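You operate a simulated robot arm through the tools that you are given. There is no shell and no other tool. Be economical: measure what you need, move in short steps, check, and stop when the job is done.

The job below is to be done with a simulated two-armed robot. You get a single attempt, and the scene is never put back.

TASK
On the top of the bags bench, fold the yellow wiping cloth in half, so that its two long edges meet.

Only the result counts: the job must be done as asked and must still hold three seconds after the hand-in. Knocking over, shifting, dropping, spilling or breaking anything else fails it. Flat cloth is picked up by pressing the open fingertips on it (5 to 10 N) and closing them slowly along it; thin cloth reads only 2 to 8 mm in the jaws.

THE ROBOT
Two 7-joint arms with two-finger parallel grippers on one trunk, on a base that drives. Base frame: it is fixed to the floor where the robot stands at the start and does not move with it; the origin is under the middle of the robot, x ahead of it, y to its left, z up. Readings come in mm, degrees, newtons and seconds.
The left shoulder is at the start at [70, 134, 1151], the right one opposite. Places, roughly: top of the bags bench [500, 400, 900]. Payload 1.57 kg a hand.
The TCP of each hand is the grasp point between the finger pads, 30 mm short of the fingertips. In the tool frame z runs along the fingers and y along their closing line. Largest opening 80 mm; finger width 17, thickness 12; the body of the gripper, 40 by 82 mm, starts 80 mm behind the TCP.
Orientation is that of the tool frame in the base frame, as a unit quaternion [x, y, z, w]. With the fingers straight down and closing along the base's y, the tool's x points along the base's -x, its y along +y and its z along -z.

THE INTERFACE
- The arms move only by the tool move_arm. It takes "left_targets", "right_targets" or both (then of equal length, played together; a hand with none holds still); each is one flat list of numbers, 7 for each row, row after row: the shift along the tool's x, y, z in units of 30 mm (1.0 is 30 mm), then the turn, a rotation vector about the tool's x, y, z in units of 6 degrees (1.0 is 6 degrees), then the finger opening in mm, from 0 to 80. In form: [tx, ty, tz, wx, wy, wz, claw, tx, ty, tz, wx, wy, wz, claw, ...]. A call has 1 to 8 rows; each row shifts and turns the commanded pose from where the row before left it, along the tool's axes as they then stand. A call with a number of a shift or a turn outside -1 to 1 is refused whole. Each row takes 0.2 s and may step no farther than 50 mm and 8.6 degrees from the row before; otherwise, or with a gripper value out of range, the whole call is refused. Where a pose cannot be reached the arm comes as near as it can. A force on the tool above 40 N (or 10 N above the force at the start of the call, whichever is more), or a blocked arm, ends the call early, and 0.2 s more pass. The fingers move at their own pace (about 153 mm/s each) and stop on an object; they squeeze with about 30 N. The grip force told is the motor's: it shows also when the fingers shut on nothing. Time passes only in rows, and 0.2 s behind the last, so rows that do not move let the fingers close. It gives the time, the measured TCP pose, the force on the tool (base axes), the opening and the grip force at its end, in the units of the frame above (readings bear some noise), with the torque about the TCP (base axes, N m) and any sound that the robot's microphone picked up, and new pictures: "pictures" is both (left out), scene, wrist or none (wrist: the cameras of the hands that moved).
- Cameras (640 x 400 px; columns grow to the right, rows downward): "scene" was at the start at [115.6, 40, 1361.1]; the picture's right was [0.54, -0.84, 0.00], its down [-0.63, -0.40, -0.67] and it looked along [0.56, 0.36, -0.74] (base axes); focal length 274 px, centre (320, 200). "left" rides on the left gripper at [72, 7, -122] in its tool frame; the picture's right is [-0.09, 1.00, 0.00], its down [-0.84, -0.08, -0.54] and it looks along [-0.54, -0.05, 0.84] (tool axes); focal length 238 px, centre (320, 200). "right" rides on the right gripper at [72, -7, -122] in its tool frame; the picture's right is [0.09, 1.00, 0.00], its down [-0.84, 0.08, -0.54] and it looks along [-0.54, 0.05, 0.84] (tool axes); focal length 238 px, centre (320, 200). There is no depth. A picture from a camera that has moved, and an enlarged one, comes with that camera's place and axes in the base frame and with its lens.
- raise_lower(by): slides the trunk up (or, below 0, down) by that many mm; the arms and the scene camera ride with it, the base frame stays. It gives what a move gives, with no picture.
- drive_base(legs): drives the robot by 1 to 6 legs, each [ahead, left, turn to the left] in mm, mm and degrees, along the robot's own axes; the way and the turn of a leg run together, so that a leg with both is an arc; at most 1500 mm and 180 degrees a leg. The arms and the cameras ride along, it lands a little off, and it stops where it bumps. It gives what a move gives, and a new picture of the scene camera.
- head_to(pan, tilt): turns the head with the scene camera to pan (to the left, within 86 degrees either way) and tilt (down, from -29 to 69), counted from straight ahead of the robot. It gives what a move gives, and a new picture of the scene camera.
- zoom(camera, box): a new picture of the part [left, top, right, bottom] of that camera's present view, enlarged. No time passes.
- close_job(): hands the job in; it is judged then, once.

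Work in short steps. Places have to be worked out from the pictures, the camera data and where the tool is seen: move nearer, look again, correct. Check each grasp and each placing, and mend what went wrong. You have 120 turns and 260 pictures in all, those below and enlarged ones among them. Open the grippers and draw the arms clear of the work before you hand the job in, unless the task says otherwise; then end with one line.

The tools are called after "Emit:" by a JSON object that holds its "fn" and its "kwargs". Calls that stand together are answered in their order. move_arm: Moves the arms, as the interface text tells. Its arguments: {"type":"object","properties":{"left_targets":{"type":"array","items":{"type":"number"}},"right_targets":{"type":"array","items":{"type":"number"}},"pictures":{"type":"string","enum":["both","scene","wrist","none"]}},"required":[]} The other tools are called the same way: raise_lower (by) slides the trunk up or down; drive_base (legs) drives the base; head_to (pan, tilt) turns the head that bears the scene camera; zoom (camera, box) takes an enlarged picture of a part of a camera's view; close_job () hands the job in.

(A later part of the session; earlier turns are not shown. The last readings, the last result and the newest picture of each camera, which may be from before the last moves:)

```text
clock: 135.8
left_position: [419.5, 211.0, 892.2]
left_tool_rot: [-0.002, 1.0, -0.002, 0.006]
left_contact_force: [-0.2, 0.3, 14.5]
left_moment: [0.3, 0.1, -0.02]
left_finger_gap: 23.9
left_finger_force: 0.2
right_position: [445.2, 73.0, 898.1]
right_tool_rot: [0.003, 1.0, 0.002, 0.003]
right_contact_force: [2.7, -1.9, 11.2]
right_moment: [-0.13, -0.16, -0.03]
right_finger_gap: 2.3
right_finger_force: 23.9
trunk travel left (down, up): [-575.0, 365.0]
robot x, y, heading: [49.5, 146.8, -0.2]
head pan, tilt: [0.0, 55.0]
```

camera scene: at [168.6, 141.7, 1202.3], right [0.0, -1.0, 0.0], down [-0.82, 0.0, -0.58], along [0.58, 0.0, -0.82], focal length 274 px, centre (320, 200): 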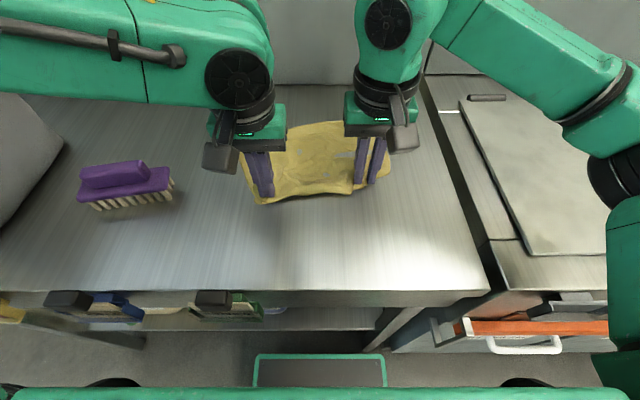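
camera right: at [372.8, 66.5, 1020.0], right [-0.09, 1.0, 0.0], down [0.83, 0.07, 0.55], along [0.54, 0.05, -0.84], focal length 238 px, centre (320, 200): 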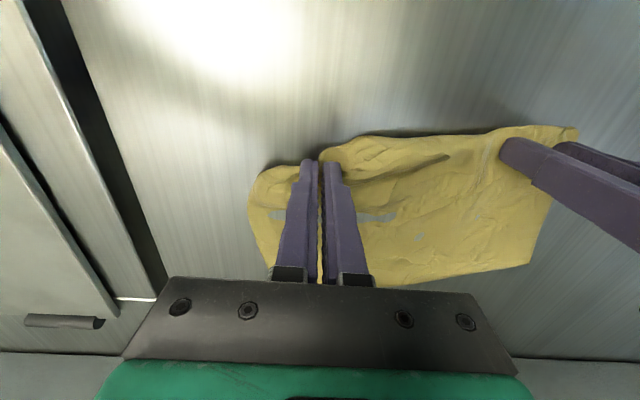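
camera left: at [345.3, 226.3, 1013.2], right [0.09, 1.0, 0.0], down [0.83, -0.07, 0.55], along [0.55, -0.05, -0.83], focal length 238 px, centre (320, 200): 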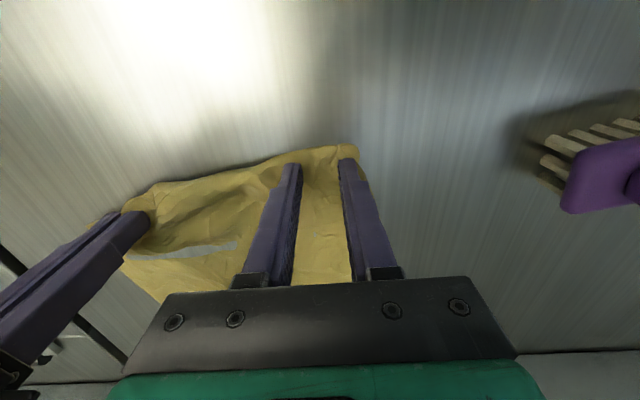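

Emit:
{"fn": "move_arm", "kwargs": {"left_targets": [0, 0, -0.015, 0, 0, 0, 22, 0, 0, 0, 0, 0, 0, 20, 0, 0, 0, 0, 0, 0, 18, 0, 0, 0, 0, 0, 0, 16, 0, 0, 0, 0, 0, 0, 14], "pictures": "none"}}

```text
clock: 136.9
left_position: [419.1, 212.2, 890.9]
left_tool_rot: [-0.002, 1.0, -0.002, 0.005]
left_contact_force: [1.9, -0.2, 19.3]
left_moment: [0.28, 0.03, 0.0]
left_finger_gap: 13.8
left_finger_force: 0.1
right_position: [444.4, 72.5, 898.5]
right_tool_rot: [0.001, 1.0, 0.002, 0.003]
right_contact_force: [2.0, 0.0, 13.0]
right_moment: [-0.07, -0.15, -0.02]
right_finger_gap: 2.5
right_finger_force: 24.1
trunk travel left (down, up): [-575.0, 365.0]
robot x, y, heading: [52.9, 146.1, 0.1]
head pan, tilt: [0.0, 55.0]
```

Force rose to 19 N, so I ease up a touch and finish closing slowly.

Emit:
{"fn": "move_arm", "kwargs": {"left_targets": [0, 0, -0.05, 0, 0, 0, 13, 0, 0, 0, 0, 0, 0, 11, 0, 0, 0, 0, 0, 0, 9, 0, 0, 0, 0, 0, 0, 7, 0, 0, 0, 0, 0, 0, 5, 0, 0, 0, 0, 0, 0, 3, 0, 0, 0, 0, 0, 0, 0, 0, 0, 0, 0, 0, 0, 0], "pictures": "wrist"}}

```text
clock: 138.8
left_position: [419.7, 212.9, 892.7]
left_tool_rot: [-0.002, 1.0, -0.001, 0.005]
left_contact_force: [-0.7, 0.6, 0.6]
left_moment: [0.0, -0.02, -0.02]
left_finger_gap: 0.0
left_finger_force: 21.5
right_position: [445.2, 74.2, 897.9]
right_tool_rot: [0.002, 1.0, 0.002, 0.003]
right_contact_force: [-0.8, -2.0, 16.3]
right_moment: [-0.14, -0.08, 0.01]
right_finger_gap: 2.6
right_finger_force: 24.2
trunk travel left (down, up): [-575.0, 365.0]
robot x, y, heading: [48.2, 144.1, 0.0]
head pan, tilt: [0.0, 55.0]
camera left: at [345.0, 219.5, 1013.9], right [0.09, 1.0, 0.0], down [0.83, -0.07, 0.55], along [0.55, -0.05, -0.84], focal length 238 px, centre (320, 200)
```

left: 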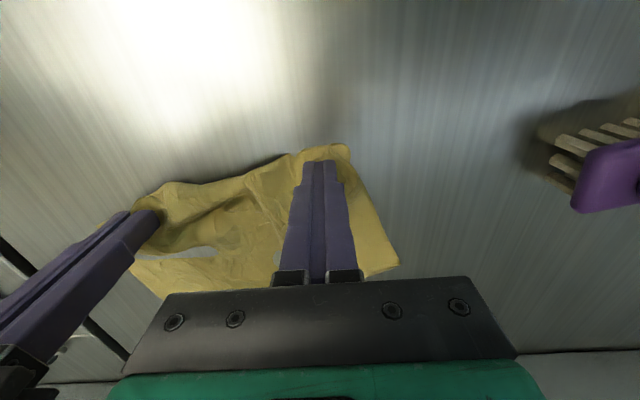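

It slipped again because the press fell to zero. I retry, holding 8–12 N all the way.

Emit:
{"fn": "move_arm", "kwargs": {"left_targets": [0, 0, -0.3, 0, 0, 0, 0, 0, 0, 0, 0, 0, 0, 26, 0, 0, 0.3, 0, 0, 0, 26, 0, 0, 0.045, 0, 0, 0, 26, 0, 0, 0, 0, 0, 0, 26], "pictures": "none"}}

```text
clock: 139.9
left_position: [419.0, 212.6, 892.8]
left_tool_rot: [-0.001, 1.0, -0.002, 0.006]
left_contact_force: [-0.5, 1.0, 11.1]
left_moment: [0.16, 0.07, 0.0]
left_finger_gap: 26.5
left_finger_force: 0.8
right_position: [444.7, 73.9, 899.6]
right_tool_rot: [0.003, 1.0, 0.002, 0.003]
right_contact_force: [1.3, -1.2, 13.3]
right_moment: [-0.1, -0.12, 0.0]
right_finger_gap: 2.6
right_finger_force: 23.9
trunk travel left (down, up): [-575.0, 365.0]
robot x, y, heading: [53.1, 142.4, 0.1]
head pan, tilt: [0.0, 55.0]
```

11 N is fine. I close at 2 mm per row, adding a small press partway.

Emit:
{"fn": "move_arm", "kwargs": {"left_targets": [0, 0, 0, 0, 0, 0, 24, 0, 0, 0, 0, 0, 0, 22, 0, 0, 0, 0, 0, 0, 20, 0, 0, 0, 0, 0, 0, 18, 0, 0, 0, 0, 0, 0, 16, 0, 0, 0, 0, 0, 0, 14, 0, 0, 0, 0, 0, 0, 12], "pictures": "none"}}

```text
clock: 141.6
left_position: [419.1, 212.7, 891.4]
left_tool_rot: [-0.001, 1.0, -0.001, 0.006]
left_contact_force: [2.3, -0.2, 20.5]
left_moment: [0.11, 0.13, 0.0]
left_finger_gap: 12.0
left_finger_force: 0.0
right_position: [444.8, 73.3, 898.8]
right_tool_rot: [0.002, 1.0, 0.001, 0.003]
right_contact_force: [2.2, -1.2, 13.4]
right_moment: [-0.05, -0.17, 0.02]
right_finger_gap: 2.4
right_finger_force: 23.9
trunk travel left (down, up): [-575.0, 365.0]
robot x, y, heading: [50.5, 142.1, -0.0]
head pan, tilt: [0.0, 55.0]
```

Emit:
{"fn": "move_arm", "kwargs": {"left_targets": [0, 0, -0.02, 0, 0, 0, 10, 0, 0, 0, 0, 0, 0, 8, 0, 0, 0, 0, 0, 0, 6, 0, 0, 0, 0, 0, 0, 4, 0, 0, 0, 0, 0, 0, 2, 0, 0, 0, 0, 0, 0, 0, 0, 0, 0, 0, 0, 0, 0], "pictures": "wrist"}}

```text
clock: 143.2
left_position: [418.6, 212.3, 892.1]
left_tool_rot: [-0.002, 1.0, -0.002, 0.005]
left_contact_force: [-0.4, -1.3, 10.9]
left_moment: [-0.02, 0.07, 0.01]
left_finger_gap: 0.2
left_finger_force: 20.8
right_position: [444.7, 73.7, 897.9]
right_tool_rot: [0.002, 1.0, 0.002, 0.003]
right_contact_force: [1.8, -0.3, 13.9]
right_moment: [-0.04, -0.14, 0.05]
right_finger_gap: 2.6
right_finger_force: 24.0
trunk travel left (down, up): [-575.0, 365.0]
robot x, y, heading: [47.9, 140.3, 0.1]
head pan, tilt: [0.0, 55.0]
camera left: at [344.4, 219.2, 1013.0], right [0.09, 1.0, 0.0], down [0.83, -0.07, 0.55], along [0.55, -0.05, -0.84], focal length 238 px, centre (320, 200)
```

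left: 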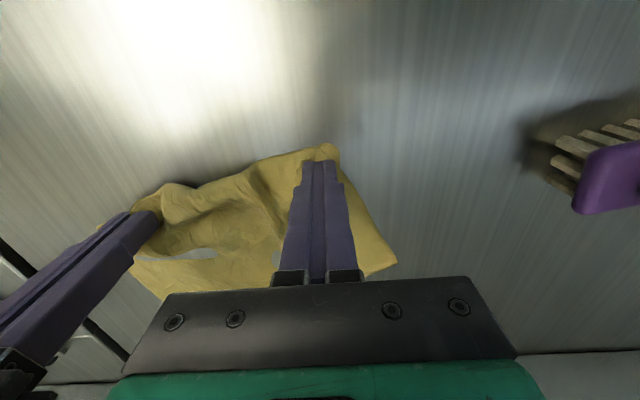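

Still sliding. There is a raised wave in the edge at about (404,190), so I reopen wider (40 mm) centred on y≈204 to include it, giving the cloth room to buckle.

Emit:
{"fn": "move_arm", "kwargs": {"left_targets": [0, 0, -0.4, 0, 0, 0, 0, 0, -0.28, 0, 0, 0, 0, 40, 0, 0, 0, 0, 0, 0, 40, 0, 0, 0.4, 0, 0, 0, 40, 0, 0, 0.03, 0, 0, 0, 40], "pictures": "wrist"}}

```text
clock: 144.3
left_position: [419.1, 204.8, 891.5]
left_tool_rot: [-0.001, 1.0, -0.002, 0.006]
left_contact_force: [-0.7, 0.1, 11.5]
left_moment: [0.25, 0.1, 0.03]
left_finger_gap: 40.6
left_finger_force: 0.5
right_position: [443.5, 73.5, 898.8]
right_tool_rot: [0.002, 1.0, 0.002, 0.003]
right_contact_force: [0.8, -2.1, 13.5]
right_moment: [-0.07, -0.09, 0.01]
right_finger_gap: 2.2
right_finger_force: 24.1
trunk travel left (down, up): [-575.0, 365.0]
robot x, y, heading: [48.3, 144.4, 0.0]
head pan, tilt: [0.0, 55.0]
camera left: at [344.6, 211.1, 1012.6], right [0.09, 1.0, 0.0], down [0.83, -0.07, 0.55], along [0.55, -0.05, -0.83], focal length 238 px, centre (320, 200)
```

left: 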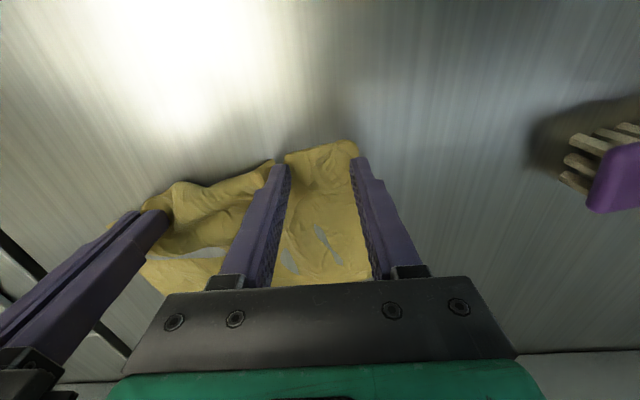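

The torque shows only the outer finger is carrying load (and it is off the cloth). I lift, roll the hand about 1.2° to balance the fingers, shift 8 mm inward, and press again.

Emit:
{"fn": "move_arm", "kwargs": {"left_targets": [0, 0, -0.4, 0, 0, 0, 40, 0, -0.3, 0, -0.2, 0, 0, 32, 0, 0, 0, 0, 0, 0, 32, 0, 0, 0.4, 0, 0, 0, 32, 0, 0, 0, 0, 0, 0, 32], "pictures": "wrist"}}

```text
clock: 145.6
left_position: [418.6, 195.1, 891.4]
left_tool_rot: [-0.002, 1.0, 0.009, 0.006]
left_contact_force: [0.7, 0.6, 9.5]
left_moment: [-0.03, -0.01, 0.0]
left_finger_gap: 31.9
left_finger_force: 0.1
right_position: [443.3, 73.2, 898.1]
right_tool_rot: [0.002, 1.0, 0.002, 0.003]
right_contact_force: [-0.3, -2.0, 13.8]
right_moment: [-0.05, -0.1, -0.03]
right_finger_gap: 2.1
right_finger_force: 24.1
trunk travel left (down, up): [-575.0, 365.0]
robot x, y, heading: [50.3, 146.4, 0.1]
head pan, tilt: [0.0, 55.0]
camera left: at [344.7, 199.8, 1012.7], right [0.09, 1.0, 0.02], down [0.83, -0.08, 0.55], along [0.55, -0.03, -0.83], focal length 238 px, centre (320, 200)
```

left: 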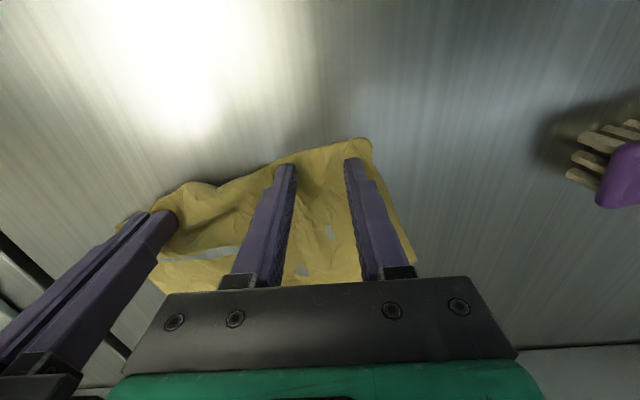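

Balanced now: 9.5 N with no torque and both fingers on the cloth. I close slowly in two calls.

Emit:
{"fn": "move_arm", "kwargs": {"left_targets": [0, 0, 0, 0, 0, 0, 30, 0, 0, 0, 0, 0, 0, 28, 0, 0, 0, 0, 0, 0, 26, 0, 0, 0, 0, 0, 0, 24, 0, 0, 0, 0, 0, 0, 22, 0, 0, 0, 0, 0, 0, 20, 0, 0, 0, 0, 0, 0, 18, 0, 0, 0, 0, 0, 0, 16], "pictures": "none"}}

Emit:
{"fn": "move_arm", "kwargs": {"left_targets": [0, 0, 0, 0, 0, 0, 14, 0, 0, 0, 0, 0, 0, 12, 0, 0, 0, 0, 0, 0, 10, 0, 0, 0, 0, 0, 0, 8, 0, 0, 0, 0, 0, 0, 6, 0, 0, 0, 0, 0, 0, 4, 0, 0, 0, 0, 0, 0, 0, 0, 0, 0, 0, 0, 0, 0], "pictures": "wrist"}}

```text
clock: 147.3
left_position: [418.3, 194.5, 891.5]
left_tool_rot: [-0.002, 1.0, 0.009, 0.004]
left_contact_force: [1.9, 0.0, 21.6]
left_moment: [0.14, 0.01, 0.01]
left_finger_gap: 13.8
left_finger_force: 0.1
right_position: [444.2, 73.7, 898.9]
right_tool_rot: [0.003, 1.0, 0.002, 0.001]
right_contact_force: [2.1, -0.5, 12.3]
right_moment: [-0.02, -0.16, 0.02]
right_finger_gap: 2.2
right_finger_force: 23.8
trunk travel left (down, up): [-575.0, 365.0]
robot x, y, heading: [49.8, 145.8, -0.3]
head pan, tilt: [0.0, 55.0]
```

```text
clock: 149.2
left_position: [418.1, 196.1, 891.2]
left_tool_rot: [-0.002, 1.0, 0.009, 0.006]
left_contact_force: [1.7, 3.9, 29.5]
left_moment: [0.33, 0.08, -0.04]
left_finger_gap: 8.4
left_finger_force: 27.1
right_position: [443.3, 74.0, 899.1]
right_tool_rot: [0.002, 1.0, 0.002, 0.003]
right_contact_force: [2.4, -1.8, 10.3]
right_moment: [-0.08, -0.15, -0.01]
right_finger_gap: 2.3
right_finger_force: 24.1
trunk travel left (down, up): [-575.0, 365.0]
robot x, y, heading: [50.9, 143.3, 0.0]
head pan, tilt: [0.0, 55.0]
camera left: at [343.9, 200.0, 1012.7], right [0.09, 1.0, 0.02], down [0.83, -0.08, 0.55], along [0.55, -0.03, -0.83], focal length 238 px, centre (320, 200)
```

left: 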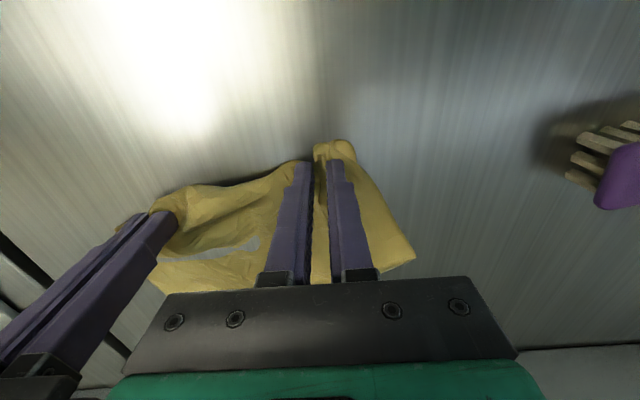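

Both hands now hold the C–B edge. I lift both together 65 mm and look.

Emit:
{"fn": "move_arm", "kwargs": {"left_targets": [0, 0, -0.15, 0, 0, 0, 0, 0, 0, -0.3, 0, 0, 0, 0, 0, 0, -0.6, 0, 0, 0, 0, 0, 0, -0.6, 0, 0, 0, 0, 0, 0, -0.6, 0, 0, 0, 0], "right_targets": [0, 0, -0.1, 0, 0, 0, 0, 0, 0, -0.3, 0, 0, 0, 0, 0, 0, -0.6, 0, 0, 0, 0, 0, 0, -0.6, 0, 0, 0, 0, 0, 0, -0.6, 0, 0, 0, 0], "pictures": "both"}}

```text
clock: 150.3
left_position: [418.4, 193.6, 956.6]
left_tool_rot: [-0.002, 1.0, 0.009, 0.003]
left_contact_force: [0.9, -1.0, 0.2]
left_moment: [-0.05, -0.01, 0.02]
left_finger_gap: 1.8
left_finger_force: 23.4
right_position: [445.8, 72.3, 964.1]
right_tool_rot: [0.002, 1.0, 0.001, 0.001]
right_contact_force: [0.4, -0.1, -0.7]
right_moment: [0.0, -0.01, 0.0]
right_finger_gap: 2.1
right_finger_force: 24.0
trunk travel left (down, up): [-575.0, 365.0]
robot x, y, heading: [51.1, 147.0, -0.1]
head pan, tilt: [0.0, 55.0]
camera scene: at [170.8, 141.9, 1201.9], right [0.0, -1.0, 0.0], down [-0.82, 0.0, -0.57], along [0.57, 0.0, -0.82], focal length 274 px, centre (320, 200)
camera right: at [373.4, 67.1, 1085.9], right [-0.09, 1.0, 0.0], down [0.84, 0.07, 0.54], along [0.54, 0.05, -0.84], focal length 238 px, centre (320, 200)
camera left: at [345.8, 198.9, 1079.0], right [0.09, 1.0, 0.02], down [0.83, -0.08, 0.55], along [0.55, -0.03, -0.84], focal length 238 px, centre (320, 200)
```

scene: 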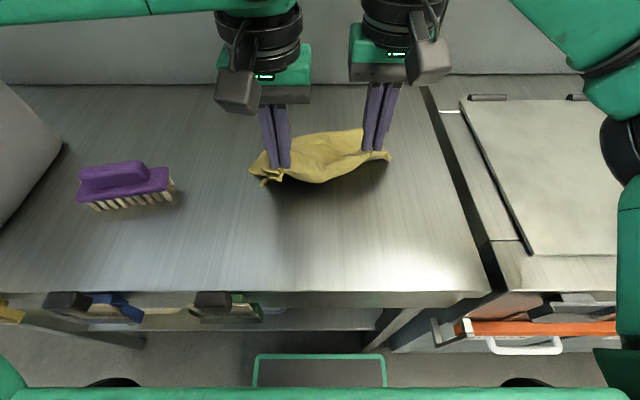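
right: 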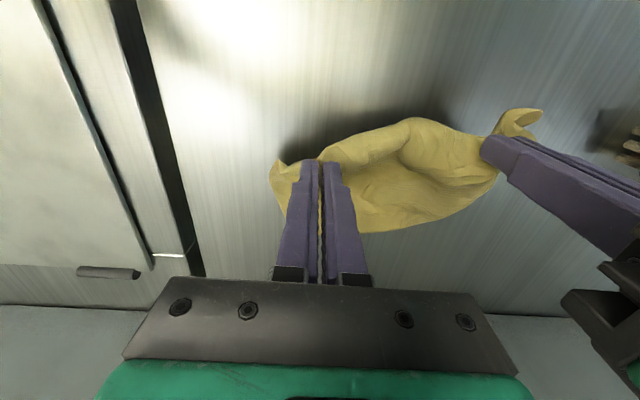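
left: 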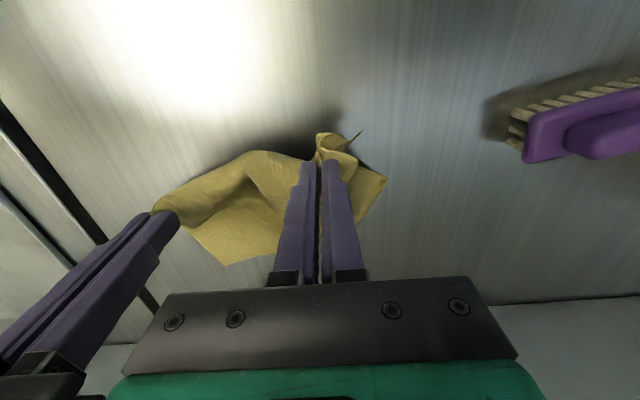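

Both hands hold the edge. I lift higher so the cloth hangs, aligning both hands at x≈380 and spreading them to about 150 mm.

Emit:
{"fn": "move_arm", "kwargs": {"left_targets": [0.21, 0.06, -0.71, 0, 0, 0, 0, 0.21, 0.06, -0.71, 0, 0, 0, 0, 0.21, 0.06, -0.71, 0, 0, 0, 0, 0.21, 0.06, -0.71, 0, 0, 0, 0, 0.21, 0.06, -0.71, 0, 0, 0, 0, 0.21, 0.06, -0.71, 0, 0, 0, 0], "right_targets": [0.37, -0.1, -0.67, 0, 0, 0, 0, 0.37, -0.1, -0.67, 0, 0, 0, 0, 0.37, -0.1, -0.67, 0, 0, 0, 0, 0.37, -0.1, -0.67, 0, 0, 0, 0, 0.37, -0.1, -0.67, 0, 0, 0, 0, 0.37, -0.1, -0.67, 0, 0, 0, 0], "pictures": "both"}}

```text
clock: 151.8
left_position: [378.4, 216.6, 1085.3]
left_tool_rot: [-0.002, 1.0, 0.009, 0.004]
left_contact_force: [0.7, -0.5, 0.8]
left_moment: [-0.01, -0.03, 0.02]
left_finger_gap: 1.7
left_finger_force: 23.6
left hand out of reach, approached as far as the arm can: row 4, 5, 6
right_position: [378.0, 55.4, 1085.5]
right_tool_rot: [0.002, 1.0, 0.001, 0.002]
right_contact_force: [-0.3, 0.6, 0.1]
right_moment: [0.01, -0.03, -0.01]
right_finger_gap: 2.4
right_finger_force: 24.0
trunk travel left (down, up): [-575.0, 365.0]
robot x, y, heading: [49.3, 141.3, -0.2]
head pan, tilt: [0.0, 55.0]
camera scene: at [169.8, 141.7, 1202.1], right [0.0, -1.0, 0.0], down [-0.82, 0.0, -0.57], along [0.57, 0.0, -0.82], focal length 274 px, centre (320, 200)
camera right: at [305.9, 48.2, 1207.0], right [-0.09, 1.0, 0.0], down [0.83, 0.07, 0.55], along [0.54, 0.05, -0.84], focal length 238 px, centre (320, 200)
camera left: at [304.6, 219.7, 1205.3], right [0.09, 1.0, 0.02], down [0.83, -0.09, 0.55], along [0.55, -0.03, -0.84], focal length 238 px, centre (320, 200)
```

scene: 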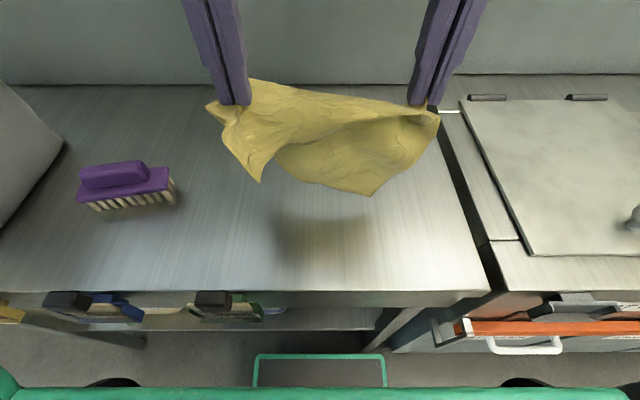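
right: 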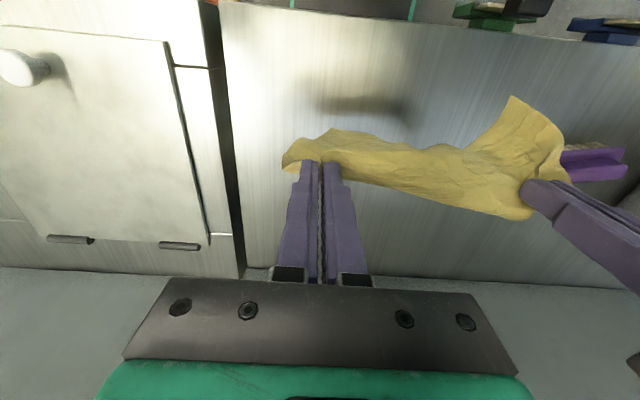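
left: 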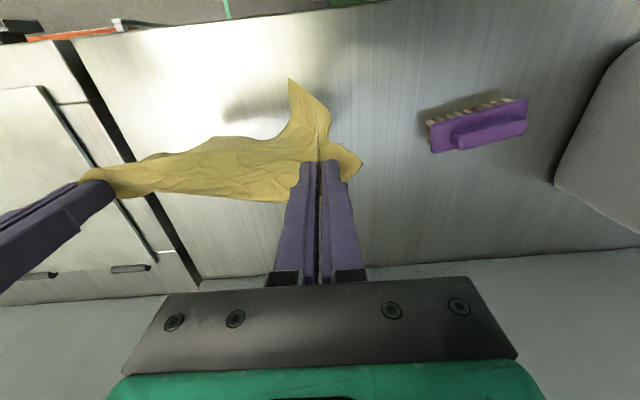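

Held aloft. I zoom in to understand how it hangs.

Emit:
{"fn": "zoom", "kwargs": {"camera": "scene", "box": [180, 60, 460, 235]}}

```text
2.29 times, centred on (320, 148) of scene
camera zoom: at [169.8, 141.7, 1202.1], right [0.0, -1.0, 0.0], down [-0.82, 0.0, -0.57], along [0.57, 0.0, -0.82], focal length 626 px, centre (320, 320)
```

zoom: 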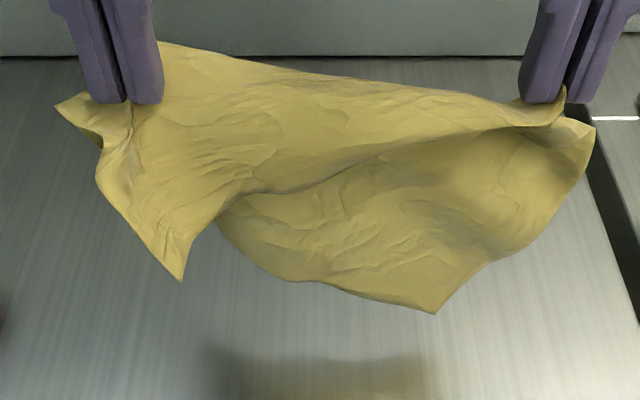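

The right hand holds the edge near B, but the left grip is about 50 mm inside C, whose tip hangs free in front. I will lay the cloth out flat by moving forward, then sweeping back toward the robot while lowering, so the body spreads to +x, and then regrip C.

Emit:
{"fn": "move_arm", "kwargs": {"left_targets": [-0.85, 0, 0.2, 0, 0, 0, 0, -0.85, 0, 0.2, 0, 0, 0, 0, -0.4, 0, 0.5, 0, 0, 0, 0, 0.5, 0, 0.9, 0, 0, 0, 0, 0.9, 0, 0.8, 0, 0, 0, 0, 0.9, 0, 0.6, 0, 0, 0, 0, 0.9, 0, 0.5, 0, 0, 0, 0, 0.7, 0, 0.5, 0, 0, 0, 0], "right_targets": [-0.85, 0, 0.2, 0, 0, 0, 0, -0.85, 0, 0.2, 0, 0, 0, 0, -0.4, 0, 0.5, 0, 0, 0, 0, 0.5, 0, 0.9, 0, 0, 0, 0, 0.9, 0, 0.8, 0, 0, 0, 0, 0.9, 0, 0.6, 0, 0, 0, 0, 0.9, 0, 0.5, 0, 0, 0, 0, 0.7, 0, 0.5, 0, 0, 0, 0], "pictures": "scene"}}

```text
clock: 153.6
left_position: [321.1, 231.1, 952.2]
left_tool_rot: [-0.002, 1.0, 0.008, 0.004]
left_contact_force: [-1.0, -6.8, 0.3]
left_moment: [-0.21, 0.03, -0.07]
left_finger_gap: 1.8
left_finger_force: 23.4
left hand out of reach, approached as far as the arm can: row 1, 2
right_position: [324.3, 55.3, 958.0]
right_tool_rot: [0.003, 1.0, 0.002, 0.001]
right_contact_force: [0.4, 5.9, -0.8]
right_moment: [0.2, -0.03, -0.08]
right_finger_gap: 2.6
right_finger_force: 23.5
trunk travel left (down, up): [-575.0, 365.0]
robot x, y, heading: [49.2, 144.2, -0.1]
head pan, tilt: [0.0, 55.0]
camera scene: at [170.6, 141.6, 1202.1], right [0.0, -1.0, 0.0], down [-0.82, 0.0, -0.57], along [0.57, 0.0, -0.82], focal length 274 px, centre (320, 200)
```

scene: 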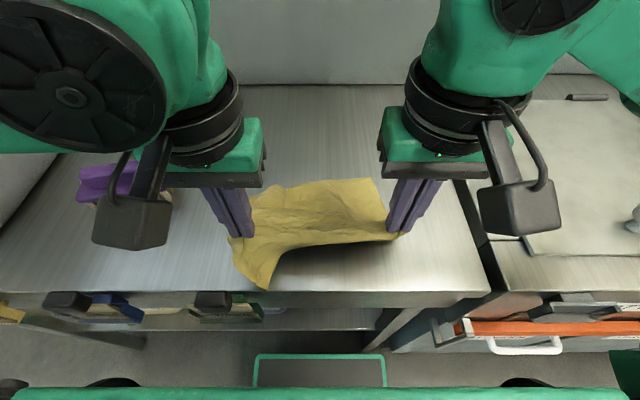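

The cloth is now taut between the hands and spread toward +x, with C's tip lying toward the robot near (275,208). I lower both, shift +x 48 mm, release only the left and lift it for a look.

Emit:
{"fn": "move_arm", "kwargs": {"left_targets": [0, -0.1, 0.85, 0, 0, 0, 0, 0, -0.1, 0.8, 0, 0, 0, 0, -0.8, 0, 0, 0, 0, 0, 0, -0.8, 0, 0.2, 0, 0, 0, 0, 0, 0, 0, 0, 0, 0, 8, 0, 0, 0, 0, 0, 0, 14, 0, 0.2, -0.7, 0, 0, 0, 20, 0, 0.8, -0.9, 0, 0, 0, 24], "right_targets": [0, 0, 0.85, 0, 0, 0, 0, 0, 0, 0.8, 0, 0, 0, 0, -0.8, 0, 0, 0, 0, 0, 0, -0.8, 0, 0.2, 0, 0, 0, 0, 0, 0, 0, 0, 0, 0, 0, 0, 0, 0, 0, 0, 0, 0, 0, 0, 0, 0, 0, 0, 0, 0, 0, 0, 0, 0, 0, 0], "pictures": "both"}}

Emit:
{"fn": "zoom", "kwargs": {"camera": "scene", "box": [200, 130, 440, 280]}}

```text
clock: 155.3
left_position: [369.1, 256.7, 945.6]
left_tool_rot: [0.0, 1.0, 0.009, 0.004]
left_contact_force: [-0.9, -0.2, 0.5]
left_moment: [0.0, 0.02, -0.01]
left_finger_gap: 24.0
left_finger_force: 0.1
right_position: [373.0, 55.7, 902.5]
right_tool_rot: [0.002, 1.0, 0.001, 0.001]
right_contact_force: [0.0, 0.6, 0.7]
right_moment: [-0.06, 0.02, 0.0]
right_finger_gap: 2.5
right_finger_force: 24.0
trunk travel left (down, up): [-575.0, 365.0]
robot x, y, heading: [48.6, 146.7, -0.4]
head pan, tilt: [0.0, 55.0]
camera scene: at [170.5, 142.9, 1202.0], right [0.0, -1.0, 0.0], down [-0.82, 0.0, -0.57], along [0.57, 0.0, -0.82], focal length 274 px, centre (320, 200)
camera right: at [301.3, 49.8, 1024.1], right [-0.09, 1.0, 0.0], down [0.84, 0.07, 0.54], along [0.54, 0.05, -0.84], focal length 238 px, centre (320, 200)
camera left: at [295.8, 261.3, 1066.9], right [0.09, 1.0, 0.02], down [0.83, -0.08, 0.55], along [0.55, -0.03, -0.84], focal length 238 px, centre (320, 200)
```

scene: 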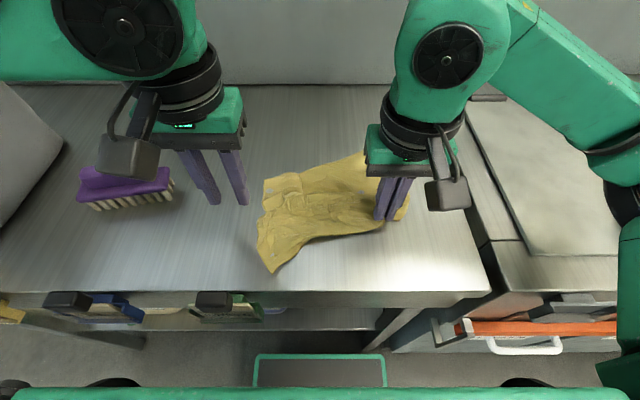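
right: 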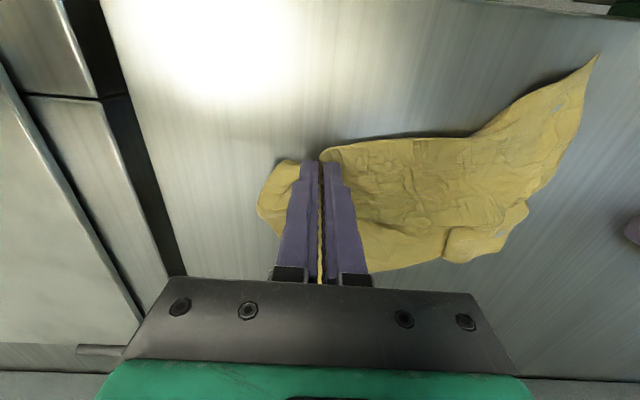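
left: 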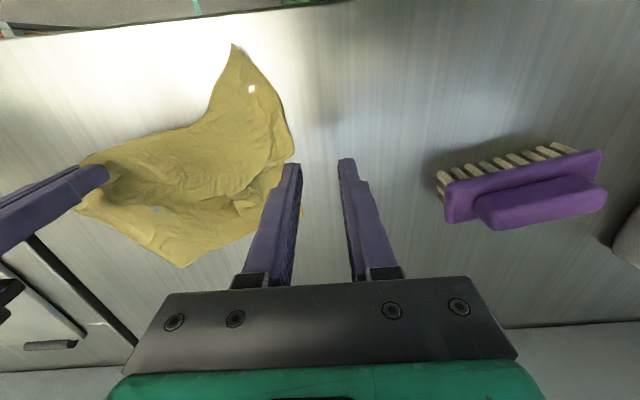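

```text
2.67 times, centred on (320, 205) of scene
camera zoom: at [170.5, 142.9, 1202.0], right [0.0, -1.0, 0.0], down [-0.82, 0.0, -0.57], along [0.57, 0.0, -0.82], focal length 730 px, centre (320, 187)
```

zoom: 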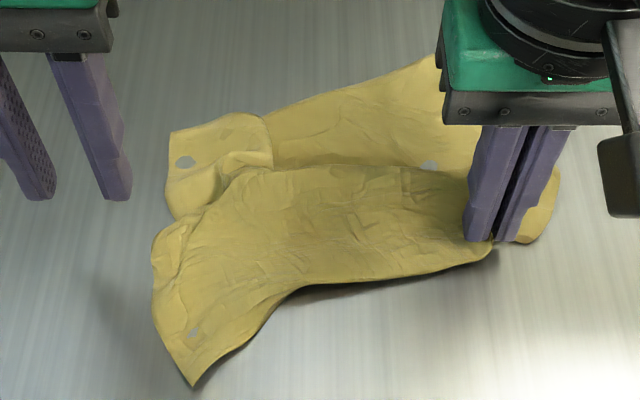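

Very clear: C is at (292,204), flat on the bench. I bring the left hand to (317,195), 20 mm gap, just above the cloth and then to contact.

Emit:
{"fn": "move_arm", "kwargs": {"left_targets": [0.58, -0.69, 0.3, 0, 0, 0, 20, 0.58, -0.69, 0.4, 0, 0, 0, 20, 0.58, -0.69, 0.6, 0, 0, 0, 20, 0, 0, 0.3, 0, 0, 0, 20, 0, 0, 0.13, 0, 0, 0, 20, 0, 0, 0, 0, 0, 0, 20], "pictures": "wrist"}}

```text
clock: 156.8
left_position: [318.3, 194.1, 892.4]
left_tool_rot: [-0.001, 1.0, 0.009, 0.004]
left_contact_force: [0.5, 0.9, 1.1]
left_moment: [-0.01, 0.05, -0.02]
left_finger_gap: 20.0
left_finger_force: 0.1
right_position: [373.4, 55.5, 901.2]
right_tool_rot: [0.002, 1.0, 0.001, 0.002]
right_contact_force: [0.3, 0.3, 1.5]
right_moment: [-0.01, -0.01, 0.05]
right_finger_gap: 2.2
right_finger_force: 23.5
trunk travel left (down, up): [-575.0, 365.0]
robot x, y, heading: [47.0, 139.6, -0.2]
head pan, tilt: [0.0, 55.0]
camera left: at [244.8, 198.9, 1013.5], right [0.09, 1.0, 0.02], down [0.83, -0.08, 0.55], along [0.55, -0.03, -0.84], focal length 238 px, centre (320, 200)
```

left: 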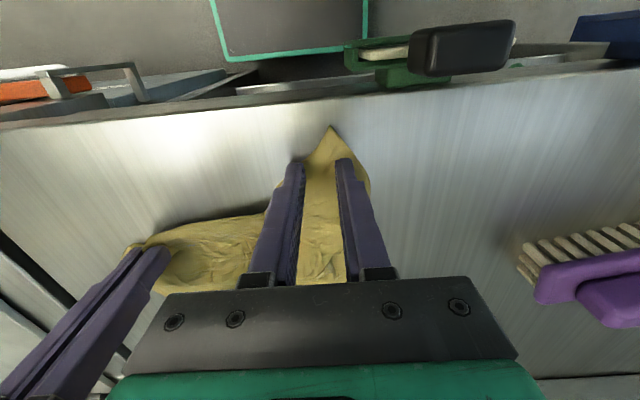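

Both fingertips straddle the C corner. I press about 1.5 mm more.

Emit:
{"fn": "move_arm", "kwargs": {"left_targets": [0, 0, 0.05, 0, 0, 0, 20, 0, 0, 0, 0, 0, 0, 20], "pictures": "none"}}

```text
clock: 157.3
left_position: [319.0, 194.4, 890.0]
left_tool_rot: [-0.001, 1.0, 0.009, 0.004]
left_contact_force: [0.9, 0.9, 6.3]
left_moment: [-0.11, -0.05, -0.02]
left_finger_gap: 19.6
left_finger_force: 0.2
right_position: [373.0, 54.4, 902.5]
right_tool_rot: [0.003, 1.0, 0.002, 0.002]
right_contact_force: [-0.2, 0.7, 1.9]
right_moment: [-0.02, -0.02, 0.02]
right_finger_gap: 2.3
right_finger_force: 24.1
trunk travel left (down, up): [-575.0, 365.0]
robot x, y, heading: [48.6, 144.7, 0.2]
head pan, tilt: [0.0, 55.0]
```

Now the inner finger takes all the load, so I roll back 0.6° with a slight extra press and then close slowly.

Emit:
{"fn": "move_arm", "kwargs": {"left_targets": [0, 0, 0.03, 0.1, 0, 0, 20, 0, 0, 0, 0, 0, 0, 18, 0, 0, 0, 0, 0, 0, 16, 0, 0, 0, 0, 0, 0, 14], "pictures": "none"}}

```text
clock: 158.3
left_position: [318.9, 194.2, 891.9]
left_tool_rot: [-0.002, 1.0, 0.003, 0.004]
left_contact_force: [1.9, 1.0, 23.9]
left_moment: [-0.03, 0.0, 0.04]
left_finger_gap: 14.6
left_finger_force: 0.5
right_position: [371.7, 56.0, 902.2]
right_tool_rot: [0.004, 1.0, 0.001, 0.001]
right_contact_force: [0.3, 1.2, 0.4]
right_moment: [-0.03, -0.02, 0.0]
right_finger_gap: 2.2
right_finger_force: 24.2
trunk travel left (down, up): [-575.0, 365.0]
robot x, y, heading: [49.2, 144.4, -0.0]
head pan, tilt: [0.0, 55.0]
```

Balanced; the press is a bit high (24 N), so I ease about 1 mm and finish closing.

Emit:
{"fn": "move_arm", "kwargs": {"left_targets": [0, 0, -0.035, 0, 0, 0, 13, 0, 0, 0, 0, 0, 0, 11, 0, 0, 0, 0, 0, 0, 9, 0, 0, 0, 0, 0, 0, 7, 0, 0, 0, 0, 0, 0, 5, 0, 0, 0, 0, 0, 0, 3, 0, 0, 0, 0, 0, 0, 0, 0, 0, 0, 0, 0, 0, 0], "pictures": "wrist"}}

```text
clock: 160.2
left_position: [317.3, 194.3, 892.2]
left_tool_rot: [-0.001, 1.0, 0.004, 0.004]
left_contact_force: [-0.7, 0.5, 10.0]
left_moment: [0.02, 0.04, 0.01]
left_finger_gap: 0.1
left_finger_force: 21.3
right_position: [372.3, 53.5, 902.5]
right_tool_rot: [0.002, 1.0, 0.003, 0.002]
right_contact_force: [-0.1, 0.3, 0.4]
right_moment: [-0.03, -0.01, 0.01]
right_finger_gap: 2.1
right_finger_force: 23.4
trunk travel left (down, up): [-575.0, 365.0]
robot x, y, heading: [51.3, 143.8, -0.2]
head pan, tilt: [0.0, 55.0]
camera left: at [243.9, 200.0, 1012.4], right [0.09, 1.0, 0.01], down [0.83, -0.08, 0.55], along [0.55, -0.04, -0.84], focal length 238 px, centre (320, 200)
```

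left: 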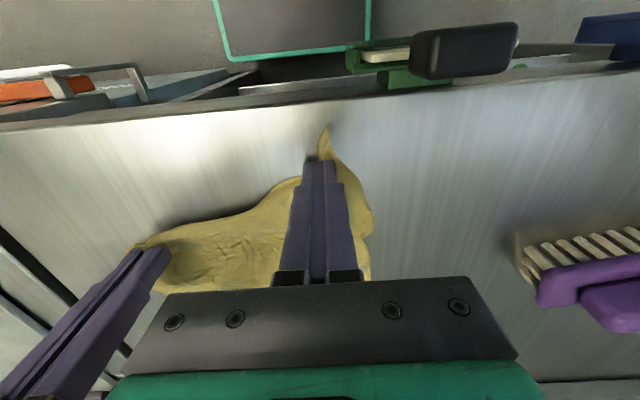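

The gap reads 0.1 yet the tip looks bunched. I test by lifting the left 20 mm.

Emit:
{"fn": "move_arm", "kwargs": {"left_targets": [0, 0, -0.4, 0, 0, 0, 0, 0, 0, -0.3, 0, 0, 0, 0], "pictures": "wrist"}}

```text
clock: 160.8
left_position: [318.1, 193.9, 912.1]
left_tool_rot: [-0.001, 1.0, 0.004, 0.005]
left_contact_force: [-0.3, -0.1, -1.3]
left_moment: [-0.02, 0.04, -0.01]
left_finger_gap: 0.0
left_finger_force: 21.3
right_position: [372.9, 54.9, 901.1]
right_tool_rot: [0.002, 1.0, 0.001, 0.001]
right_contact_force: [0.6, 0.8, 1.1]
right_moment: [0.0, -0.01, 0.0]
right_finger_gap: 2.1
right_finger_force: 24.0
trunk travel left (down, up): [-575.0, 365.0]
robot x, y, heading: [50.7, 143.9, -0.1]
head pan, tilt: [0.0, 55.0]
camera left: at [244.3, 199.8, 1033.3], right [0.09, 1.0, 0.01], down [0.83, -0.08, 0.55], along [0.55, -0.04, -0.84], focal length 238 px, centre (320, 200)
```

left: 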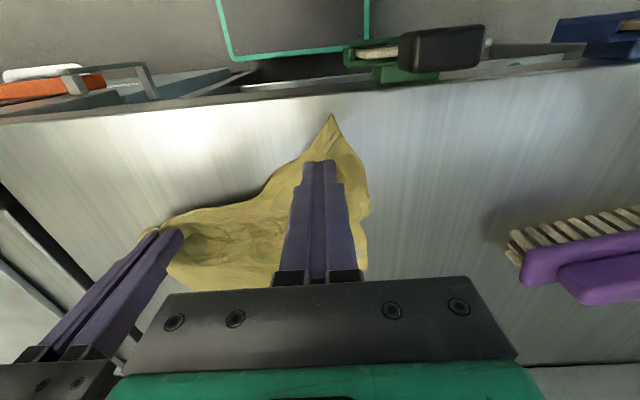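

Not gripped. I retry slightly deeper at x≈328 with a 30 mm gap, so a taller ridge forms.

Emit:
{"fn": "move_arm", "kwargs": {"left_targets": [-0.35, 0, 0, 0, 0, 0, 30, 0, 0, 0, 0, 0, 0, 30, 0, 0, 0.66, 0, 0, 0, 30, 0, 0, 0.06, 0, 0, 0, 30, 0, 0, 0, 0, 0, 0, 30], "pictures": "none"}}

```text
clock: 161.9
left_position: [328.3, 193.4, 890.5]
left_tool_rot: [-0.002, 1.0, 0.002, 0.005]
left_contact_force: [0.4, 0.9, 8.8]
left_moment: [-0.11, 0.01, 0.02]
left_finger_gap: 29.8
left_finger_force: 0.0
right_position: [372.5, 55.2, 902.9]
right_tool_rot: [0.003, 1.0, 0.0, 0.002]
right_contact_force: [0.1, -0.1, 0.0]
right_moment: [-0.02, -0.01, 0.01]
right_finger_gap: 2.0
right_finger_force: 23.4
trunk travel left (down, up): [-575.0, 365.0]
robot x, y, heading: [49.0, 145.8, -0.1]
head pan, tilt: [0.0, 55.0]
```

8.8 N, slightly biased to the inner finger; I roll 0.3° and close slowly without easing.

Emit:
{"fn": "move_arm", "kwargs": {"left_targets": [0, 0, 0, 0.06, 0, 0, 29, 0, 0, 0, 0, 0, 0, 27, 0, 0, 0, 0, 0, 0, 25, 0, 0, 0, 0, 0, 0, 23, 0, 0, 0, 0, 0, 0, 21, 0, 0, 0, 0, 0, 0, 19, 0, 0, 0, 0, 0, 0, 17, 0, 0, 0, 0, 0, 0, 15], "pictures": "none"}}

Emit:
{"fn": "move_arm", "kwargs": {"left_targets": [0, 0, 0, 0, 0, 0, 13, 0, 0, 0, 0, 0, 0, 11, 0, 0, 0, 0, 0, 0, 9, 0, 0, 0, 0, 0, 0, 7, 0, 0, 0, 0, 0, 0, 5, 0, 0, 0, 0, 0, 0, 3, 0, 0, 0, 0, 0, 0, 0, 0, 0, 0, 0, 0, 0, 0], "pictures": "wrist"}}

```text
clock: 163.8
left_position: [327.8, 193.7, 891.5]
left_tool_rot: [-0.002, 1.0, 0.0, 0.004]
left_contact_force: [1.1, 1.4, 19.7]
left_moment: [0.02, 0.08, -0.03]
left_finger_gap: 13.8
left_finger_force: 0.1
right_position: [371.7, 55.9, 903.1]
right_tool_rot: [0.002, 1.0, 0.002, 0.002]
right_contact_force: [0.6, 0.0, 1.0]
right_moment: [-0.02, -0.01, 0.0]
right_finger_gap: 1.9
right_finger_force: 24.2
trunk travel left (down, up): [-575.0, 365.0]
robot x, y, heading: [44.8, 145.9, 0.1]
head pan, tilt: [0.0, 55.0]
```

```text
clock: 165.6
left_position: [327.6, 193.7, 891.0]
left_tool_rot: [-0.002, 1.0, 0.0, 0.004]
left_contact_force: [0.8, 0.1, 22.3]
left_moment: [0.01, 0.1, 0.01]
left_finger_gap: 1.8
left_finger_force: 23.6
right_position: [371.7, 54.9, 903.2]
right_tool_rot: [0.002, 1.0, 0.001, 0.002]
right_contact_force: [-0.1, 0.8, 0.8]
right_moment: [0.04, 0.02, 0.01]
right_finger_gap: 2.1
right_finger_force: 23.6
trunk travel left (down, up): [-575.0, 365.0]
robot x, y, heading: [52.1, 147.4, -0.3]
head pan, tilt: [0.0, 55.0]
camera left: at [253.5, 200.9, 1012.2], right [0.09, 1.0, 0.0], down [0.83, -0.08, 0.55], along [0.55, -0.05, -0.84], focal length 238 px, centre (320, 200)
```

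left: 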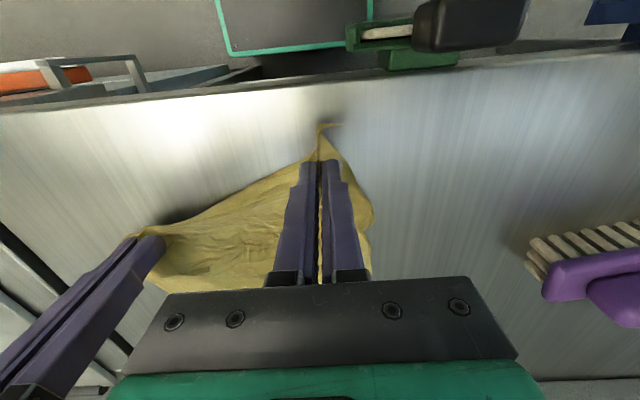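

Both grips are good (1.8 and 2.1 mm). I lift both, align x at ≈385 and spread the hands to tension the edge.

Emit:
{"fn": "move_arm", "kwargs": {"left_targets": [-0.1, 0, -0.5, 0, 0, 0, 0, -0.3, 0.1, -0.8, 0, 0, 0, 0, -0.3, 0.2, -0.8, 0, 0, 0, 0, -0.4, 0.2, -0.8, 0, 0, 0, 0, -0.4, 0.2, -0.8, 0, 0, 0, 0, -0.4, 0.2, -0.8, 0, 0, 0, 0, 0, 0.2, -0.8, 0, 0, 0, 0], "right_targets": [0, 0, -0.2, 0, 0, 0, 0, 0, 0, -0.8, 0, 0, 0, 0, -0.1, 0, -0.8, 0, 0, 0, 0, -0.1, 0, -0.8, 0, 0, 0, 0, -0.1, 0, -0.8, 0, 0, 0, 0, -0.1, 0, -0.8, 0, 0, 0, 0, 0, 0, -0.8, 0, 0, 0, 0], "pictures": "scene"}}

```text
clock: 167.2
left_position: [382.2, 225.7, 1051.3]
left_tool_rot: [0.0, 1.0, -0.003, 0.006]
left_contact_force: [-4.1, -31.1, -0.3]
left_moment: [-0.99, 0.08, -0.32]
left_finger_gap: 4.3
left_finger_force: 24.7
right_position: [384.1, 56.8, 1053.2]
right_tool_rot: [0.002, 1.0, 0.005, 0.004]
right_contact_force: [3.7, 31.1, -0.3]
right_moment: [1.03, -0.11, -0.35]
right_finger_gap: 5.4
right_finger_force: 25.4
trunk travel left (down, up): [-575.0, 365.0]
robot x, y, heading: [53.5, 145.2, -0.2]
head pan, tilt: [0.0, 55.0]
camera scene: at [169.9, 142.1, 1202.0], right [0.0, -1.0, 0.0], down [-0.82, 0.0, -0.57], along [0.57, 0.0, -0.82], focal length 274 px, centre (320, 200)
```

scene: 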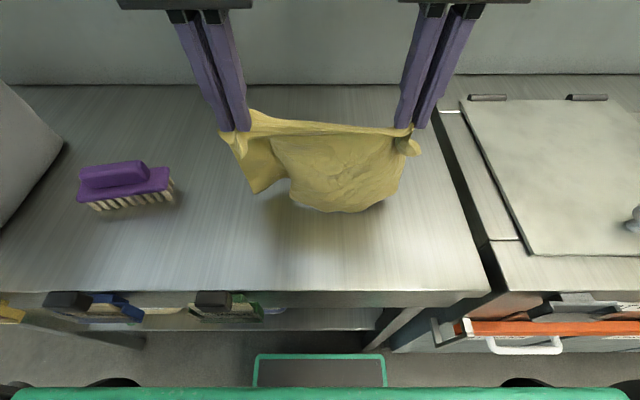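

The edge is straight but too taut (31 N), so I relax by about 8 mm, then sweep forward and back toward the robot while lowering to lay the body out to +x.

Emit:
{"fn": "move_arm", "kwargs": {"left_targets": [0, -0.15, 0, 0, 0, 0, 0, -0.8, 0, 0.3, 0, 0, 0, 0, 0.3, 0, 0.9, 0, 0, 0, 0, 0.6, 0, 0.8, 0, 0, 0, 0, 0.8, 0, 0.8, 0, 0, 0, 0, 0.8, 0, 0.7, 0, 0, 0, 0, 0.7, 0, 0.7, 0, 0, 0, 0], "right_targets": [0, 0.12, 0, 0, 0, 0, 0, -0.8, 0, 0.3, 0, 0, 0, 0, 0.3, 0, 0.9, 0, 0, 0, 0, 0.6, 0, 0.8, 0, 0, 0, 0, 0.8, 0, 0.8, 0, 0, 0, 0, 0.8, 0, 0.7, 0, 0, 0, 0, 0.7, 0, 0.7, 0, 0, 0, 0], "pictures": "scene"}}

Emit:
{"fn": "zoom", "kwargs": {"camera": "scene", "box": [200, 130, 440, 280]}}

```text
clock: 168.8
left_position: [313.7, 222.5, 923.0]
left_tool_rot: [-0.003, 1.0, -0.001, 0.003]
left_contact_force: [-3.1, -18.7, -0.3]
left_moment: [-0.59, 0.12, -0.22]
left_finger_gap: 3.3
left_finger_force: 24.1
right_position: [312.4, 59.7, 926.0]
right_tool_rot: [0.003, 1.0, 0.002, 0.003]
right_contact_force: [3.5, 19.0, -0.9]
right_moment: [0.59, -0.11, -0.24]
right_finger_gap: 2.8
right_finger_force: 23.9
trunk travel left (down, up): [-575.0, 365.0]
robot x, y, heading: [54.4, 145.3, 0.1]
head pan, tilt: [0.0, 55.0]
camera scene: at [170.9, 141.6, 1202.0], right [0.0, -1.0, 0.0], down [-0.82, 0.0, -0.57], along [0.57, 0.0, -0.82], focal length 274 px, centre (320, 200)
```

scene: 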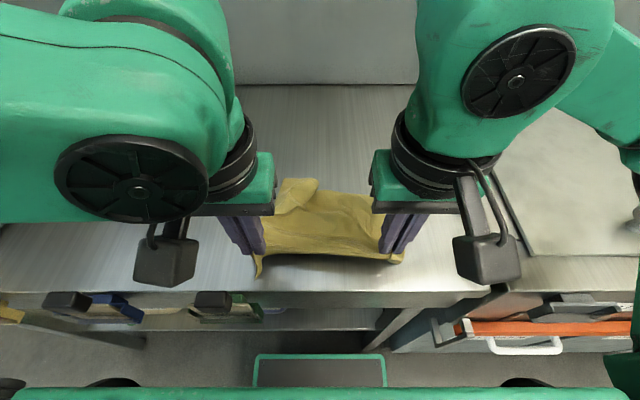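

```text
2.67 times, centred on (320, 205) of scene
camera zoom: at [170.9, 141.6, 1202.0], right [0.0, -1.0, 0.0], down [-0.82, 0.0, -0.57], along [0.57, 0.0, -0.82], focal length 730 px, centre (320, 187)
```

zoom: 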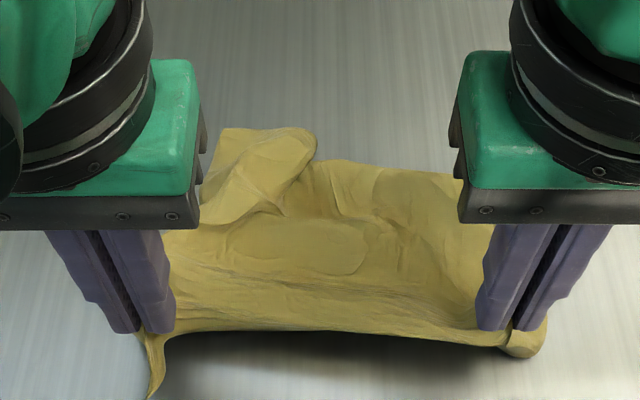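

The near edge is straight, but the far-left part (D) is folded over. I lift again, raise the trunk 120 mm so the whole cloth hangs free and uncurls, and look.

Emit:
{"fn": "move_arm", "kwargs": {"left_targets": [-0.4, 0, -0.8, 0, 0, 0, 0, -0.5, 0, -0.8, 0, 0, 0, 0, -0.5, 0, -0.8, 0, 0, 0, 0, -0.5, 0, -0.8, 0, 0, 0, 0, -0.5, 0, -0.8, 0, 0, 0, 0, -0.5, 0, -0.5, 0, 0, 0, 0], "right_targets": [-0.4, 0, -0.8, 0, 0, 0, 0, -0.5, 0, -0.8, 0, 0, 0, 0, -0.5, 0, -0.8, 0, 0, 0, 0, -0.5, 0, -0.8, 0, 0, 0, 0, -0.5, 0, -0.8, 0, 0, 0, 0, -0.5, 0, -0.5, 0, 0, 0, 0], "pictures": "none"}}

Emit:
{"fn": "raise_lower", "kwargs": {"by": 120}}

Emit:
{"fn": "zoom", "kwargs": {"camera": "scene", "box": [160, 60, 480, 260]}}

```text
clock: 170.2
left_position: [401.6, 222.0, 1059.0]
left_tool_rot: [-0.001, 1.0, -0.001, 0.002]
left_contact_force: [-2.5, -17.5, -0.2]
left_moment: [-0.56, 0.09, -0.24]
left_finger_gap: 2.8
left_finger_force: 24.3
right_position: [401.7, 60.4, 1061.7]
right_tool_rot: [0.002, 1.0, 0.002, 0.001]
right_contact_force: [1.3, 18.3, -0.7]
right_moment: [0.55, -0.07, -0.24]
right_finger_gap: 2.9
right_finger_force: 23.9
trunk travel left (down, up): [-575.0, 365.0]
robot x, y, heading: [53.1, 146.9, -0.4]
head pan, tilt: [0.0, 55.0]
```

```text
clock: 171.7
left_position: [400.9, 222.1, 1179.7]
left_tool_rot: [-0.001, 1.0, -0.001, 0.003]
left_contact_force: [-2.3, -17.5, 0.0]
left_moment: [-0.55, 0.07, -0.29]
left_finger_gap: 2.7
left_finger_force: 24.3
right_position: [402.1, 58.8, 1181.8]
right_tool_rot: [0.001, 1.0, 0.002, 0.002]
right_contact_force: [3.1, 17.5, 0.6]
right_moment: [0.61, -0.11, -0.23]
right_finger_gap: 2.7
right_finger_force: 24.3
trunk travel left (down, up): [-695.0, 245.0]
robot x, y, heading: [49.9, 146.0, -0.2]
head pan, tilt: [0.0, 55.0]
```

```text
2.00 times, centred on (320, 160) of scene
camera zoom: at [171.5, 141.7, 1321.9], right [0.0, -1.0, 0.0], down [-0.82, 0.0, -0.57], along [0.57, 0.0, -0.82], focal length 548 px, centre (320, 280)
```

zoom: 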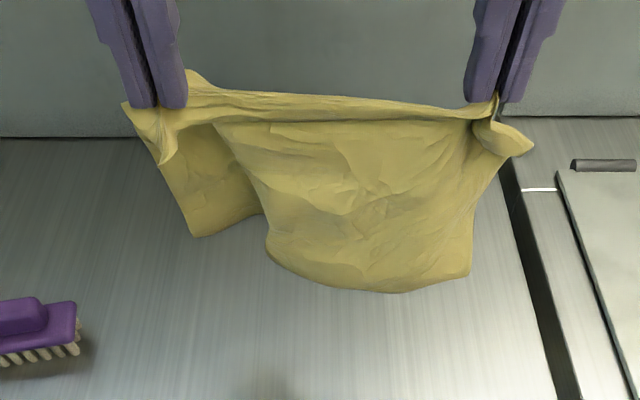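

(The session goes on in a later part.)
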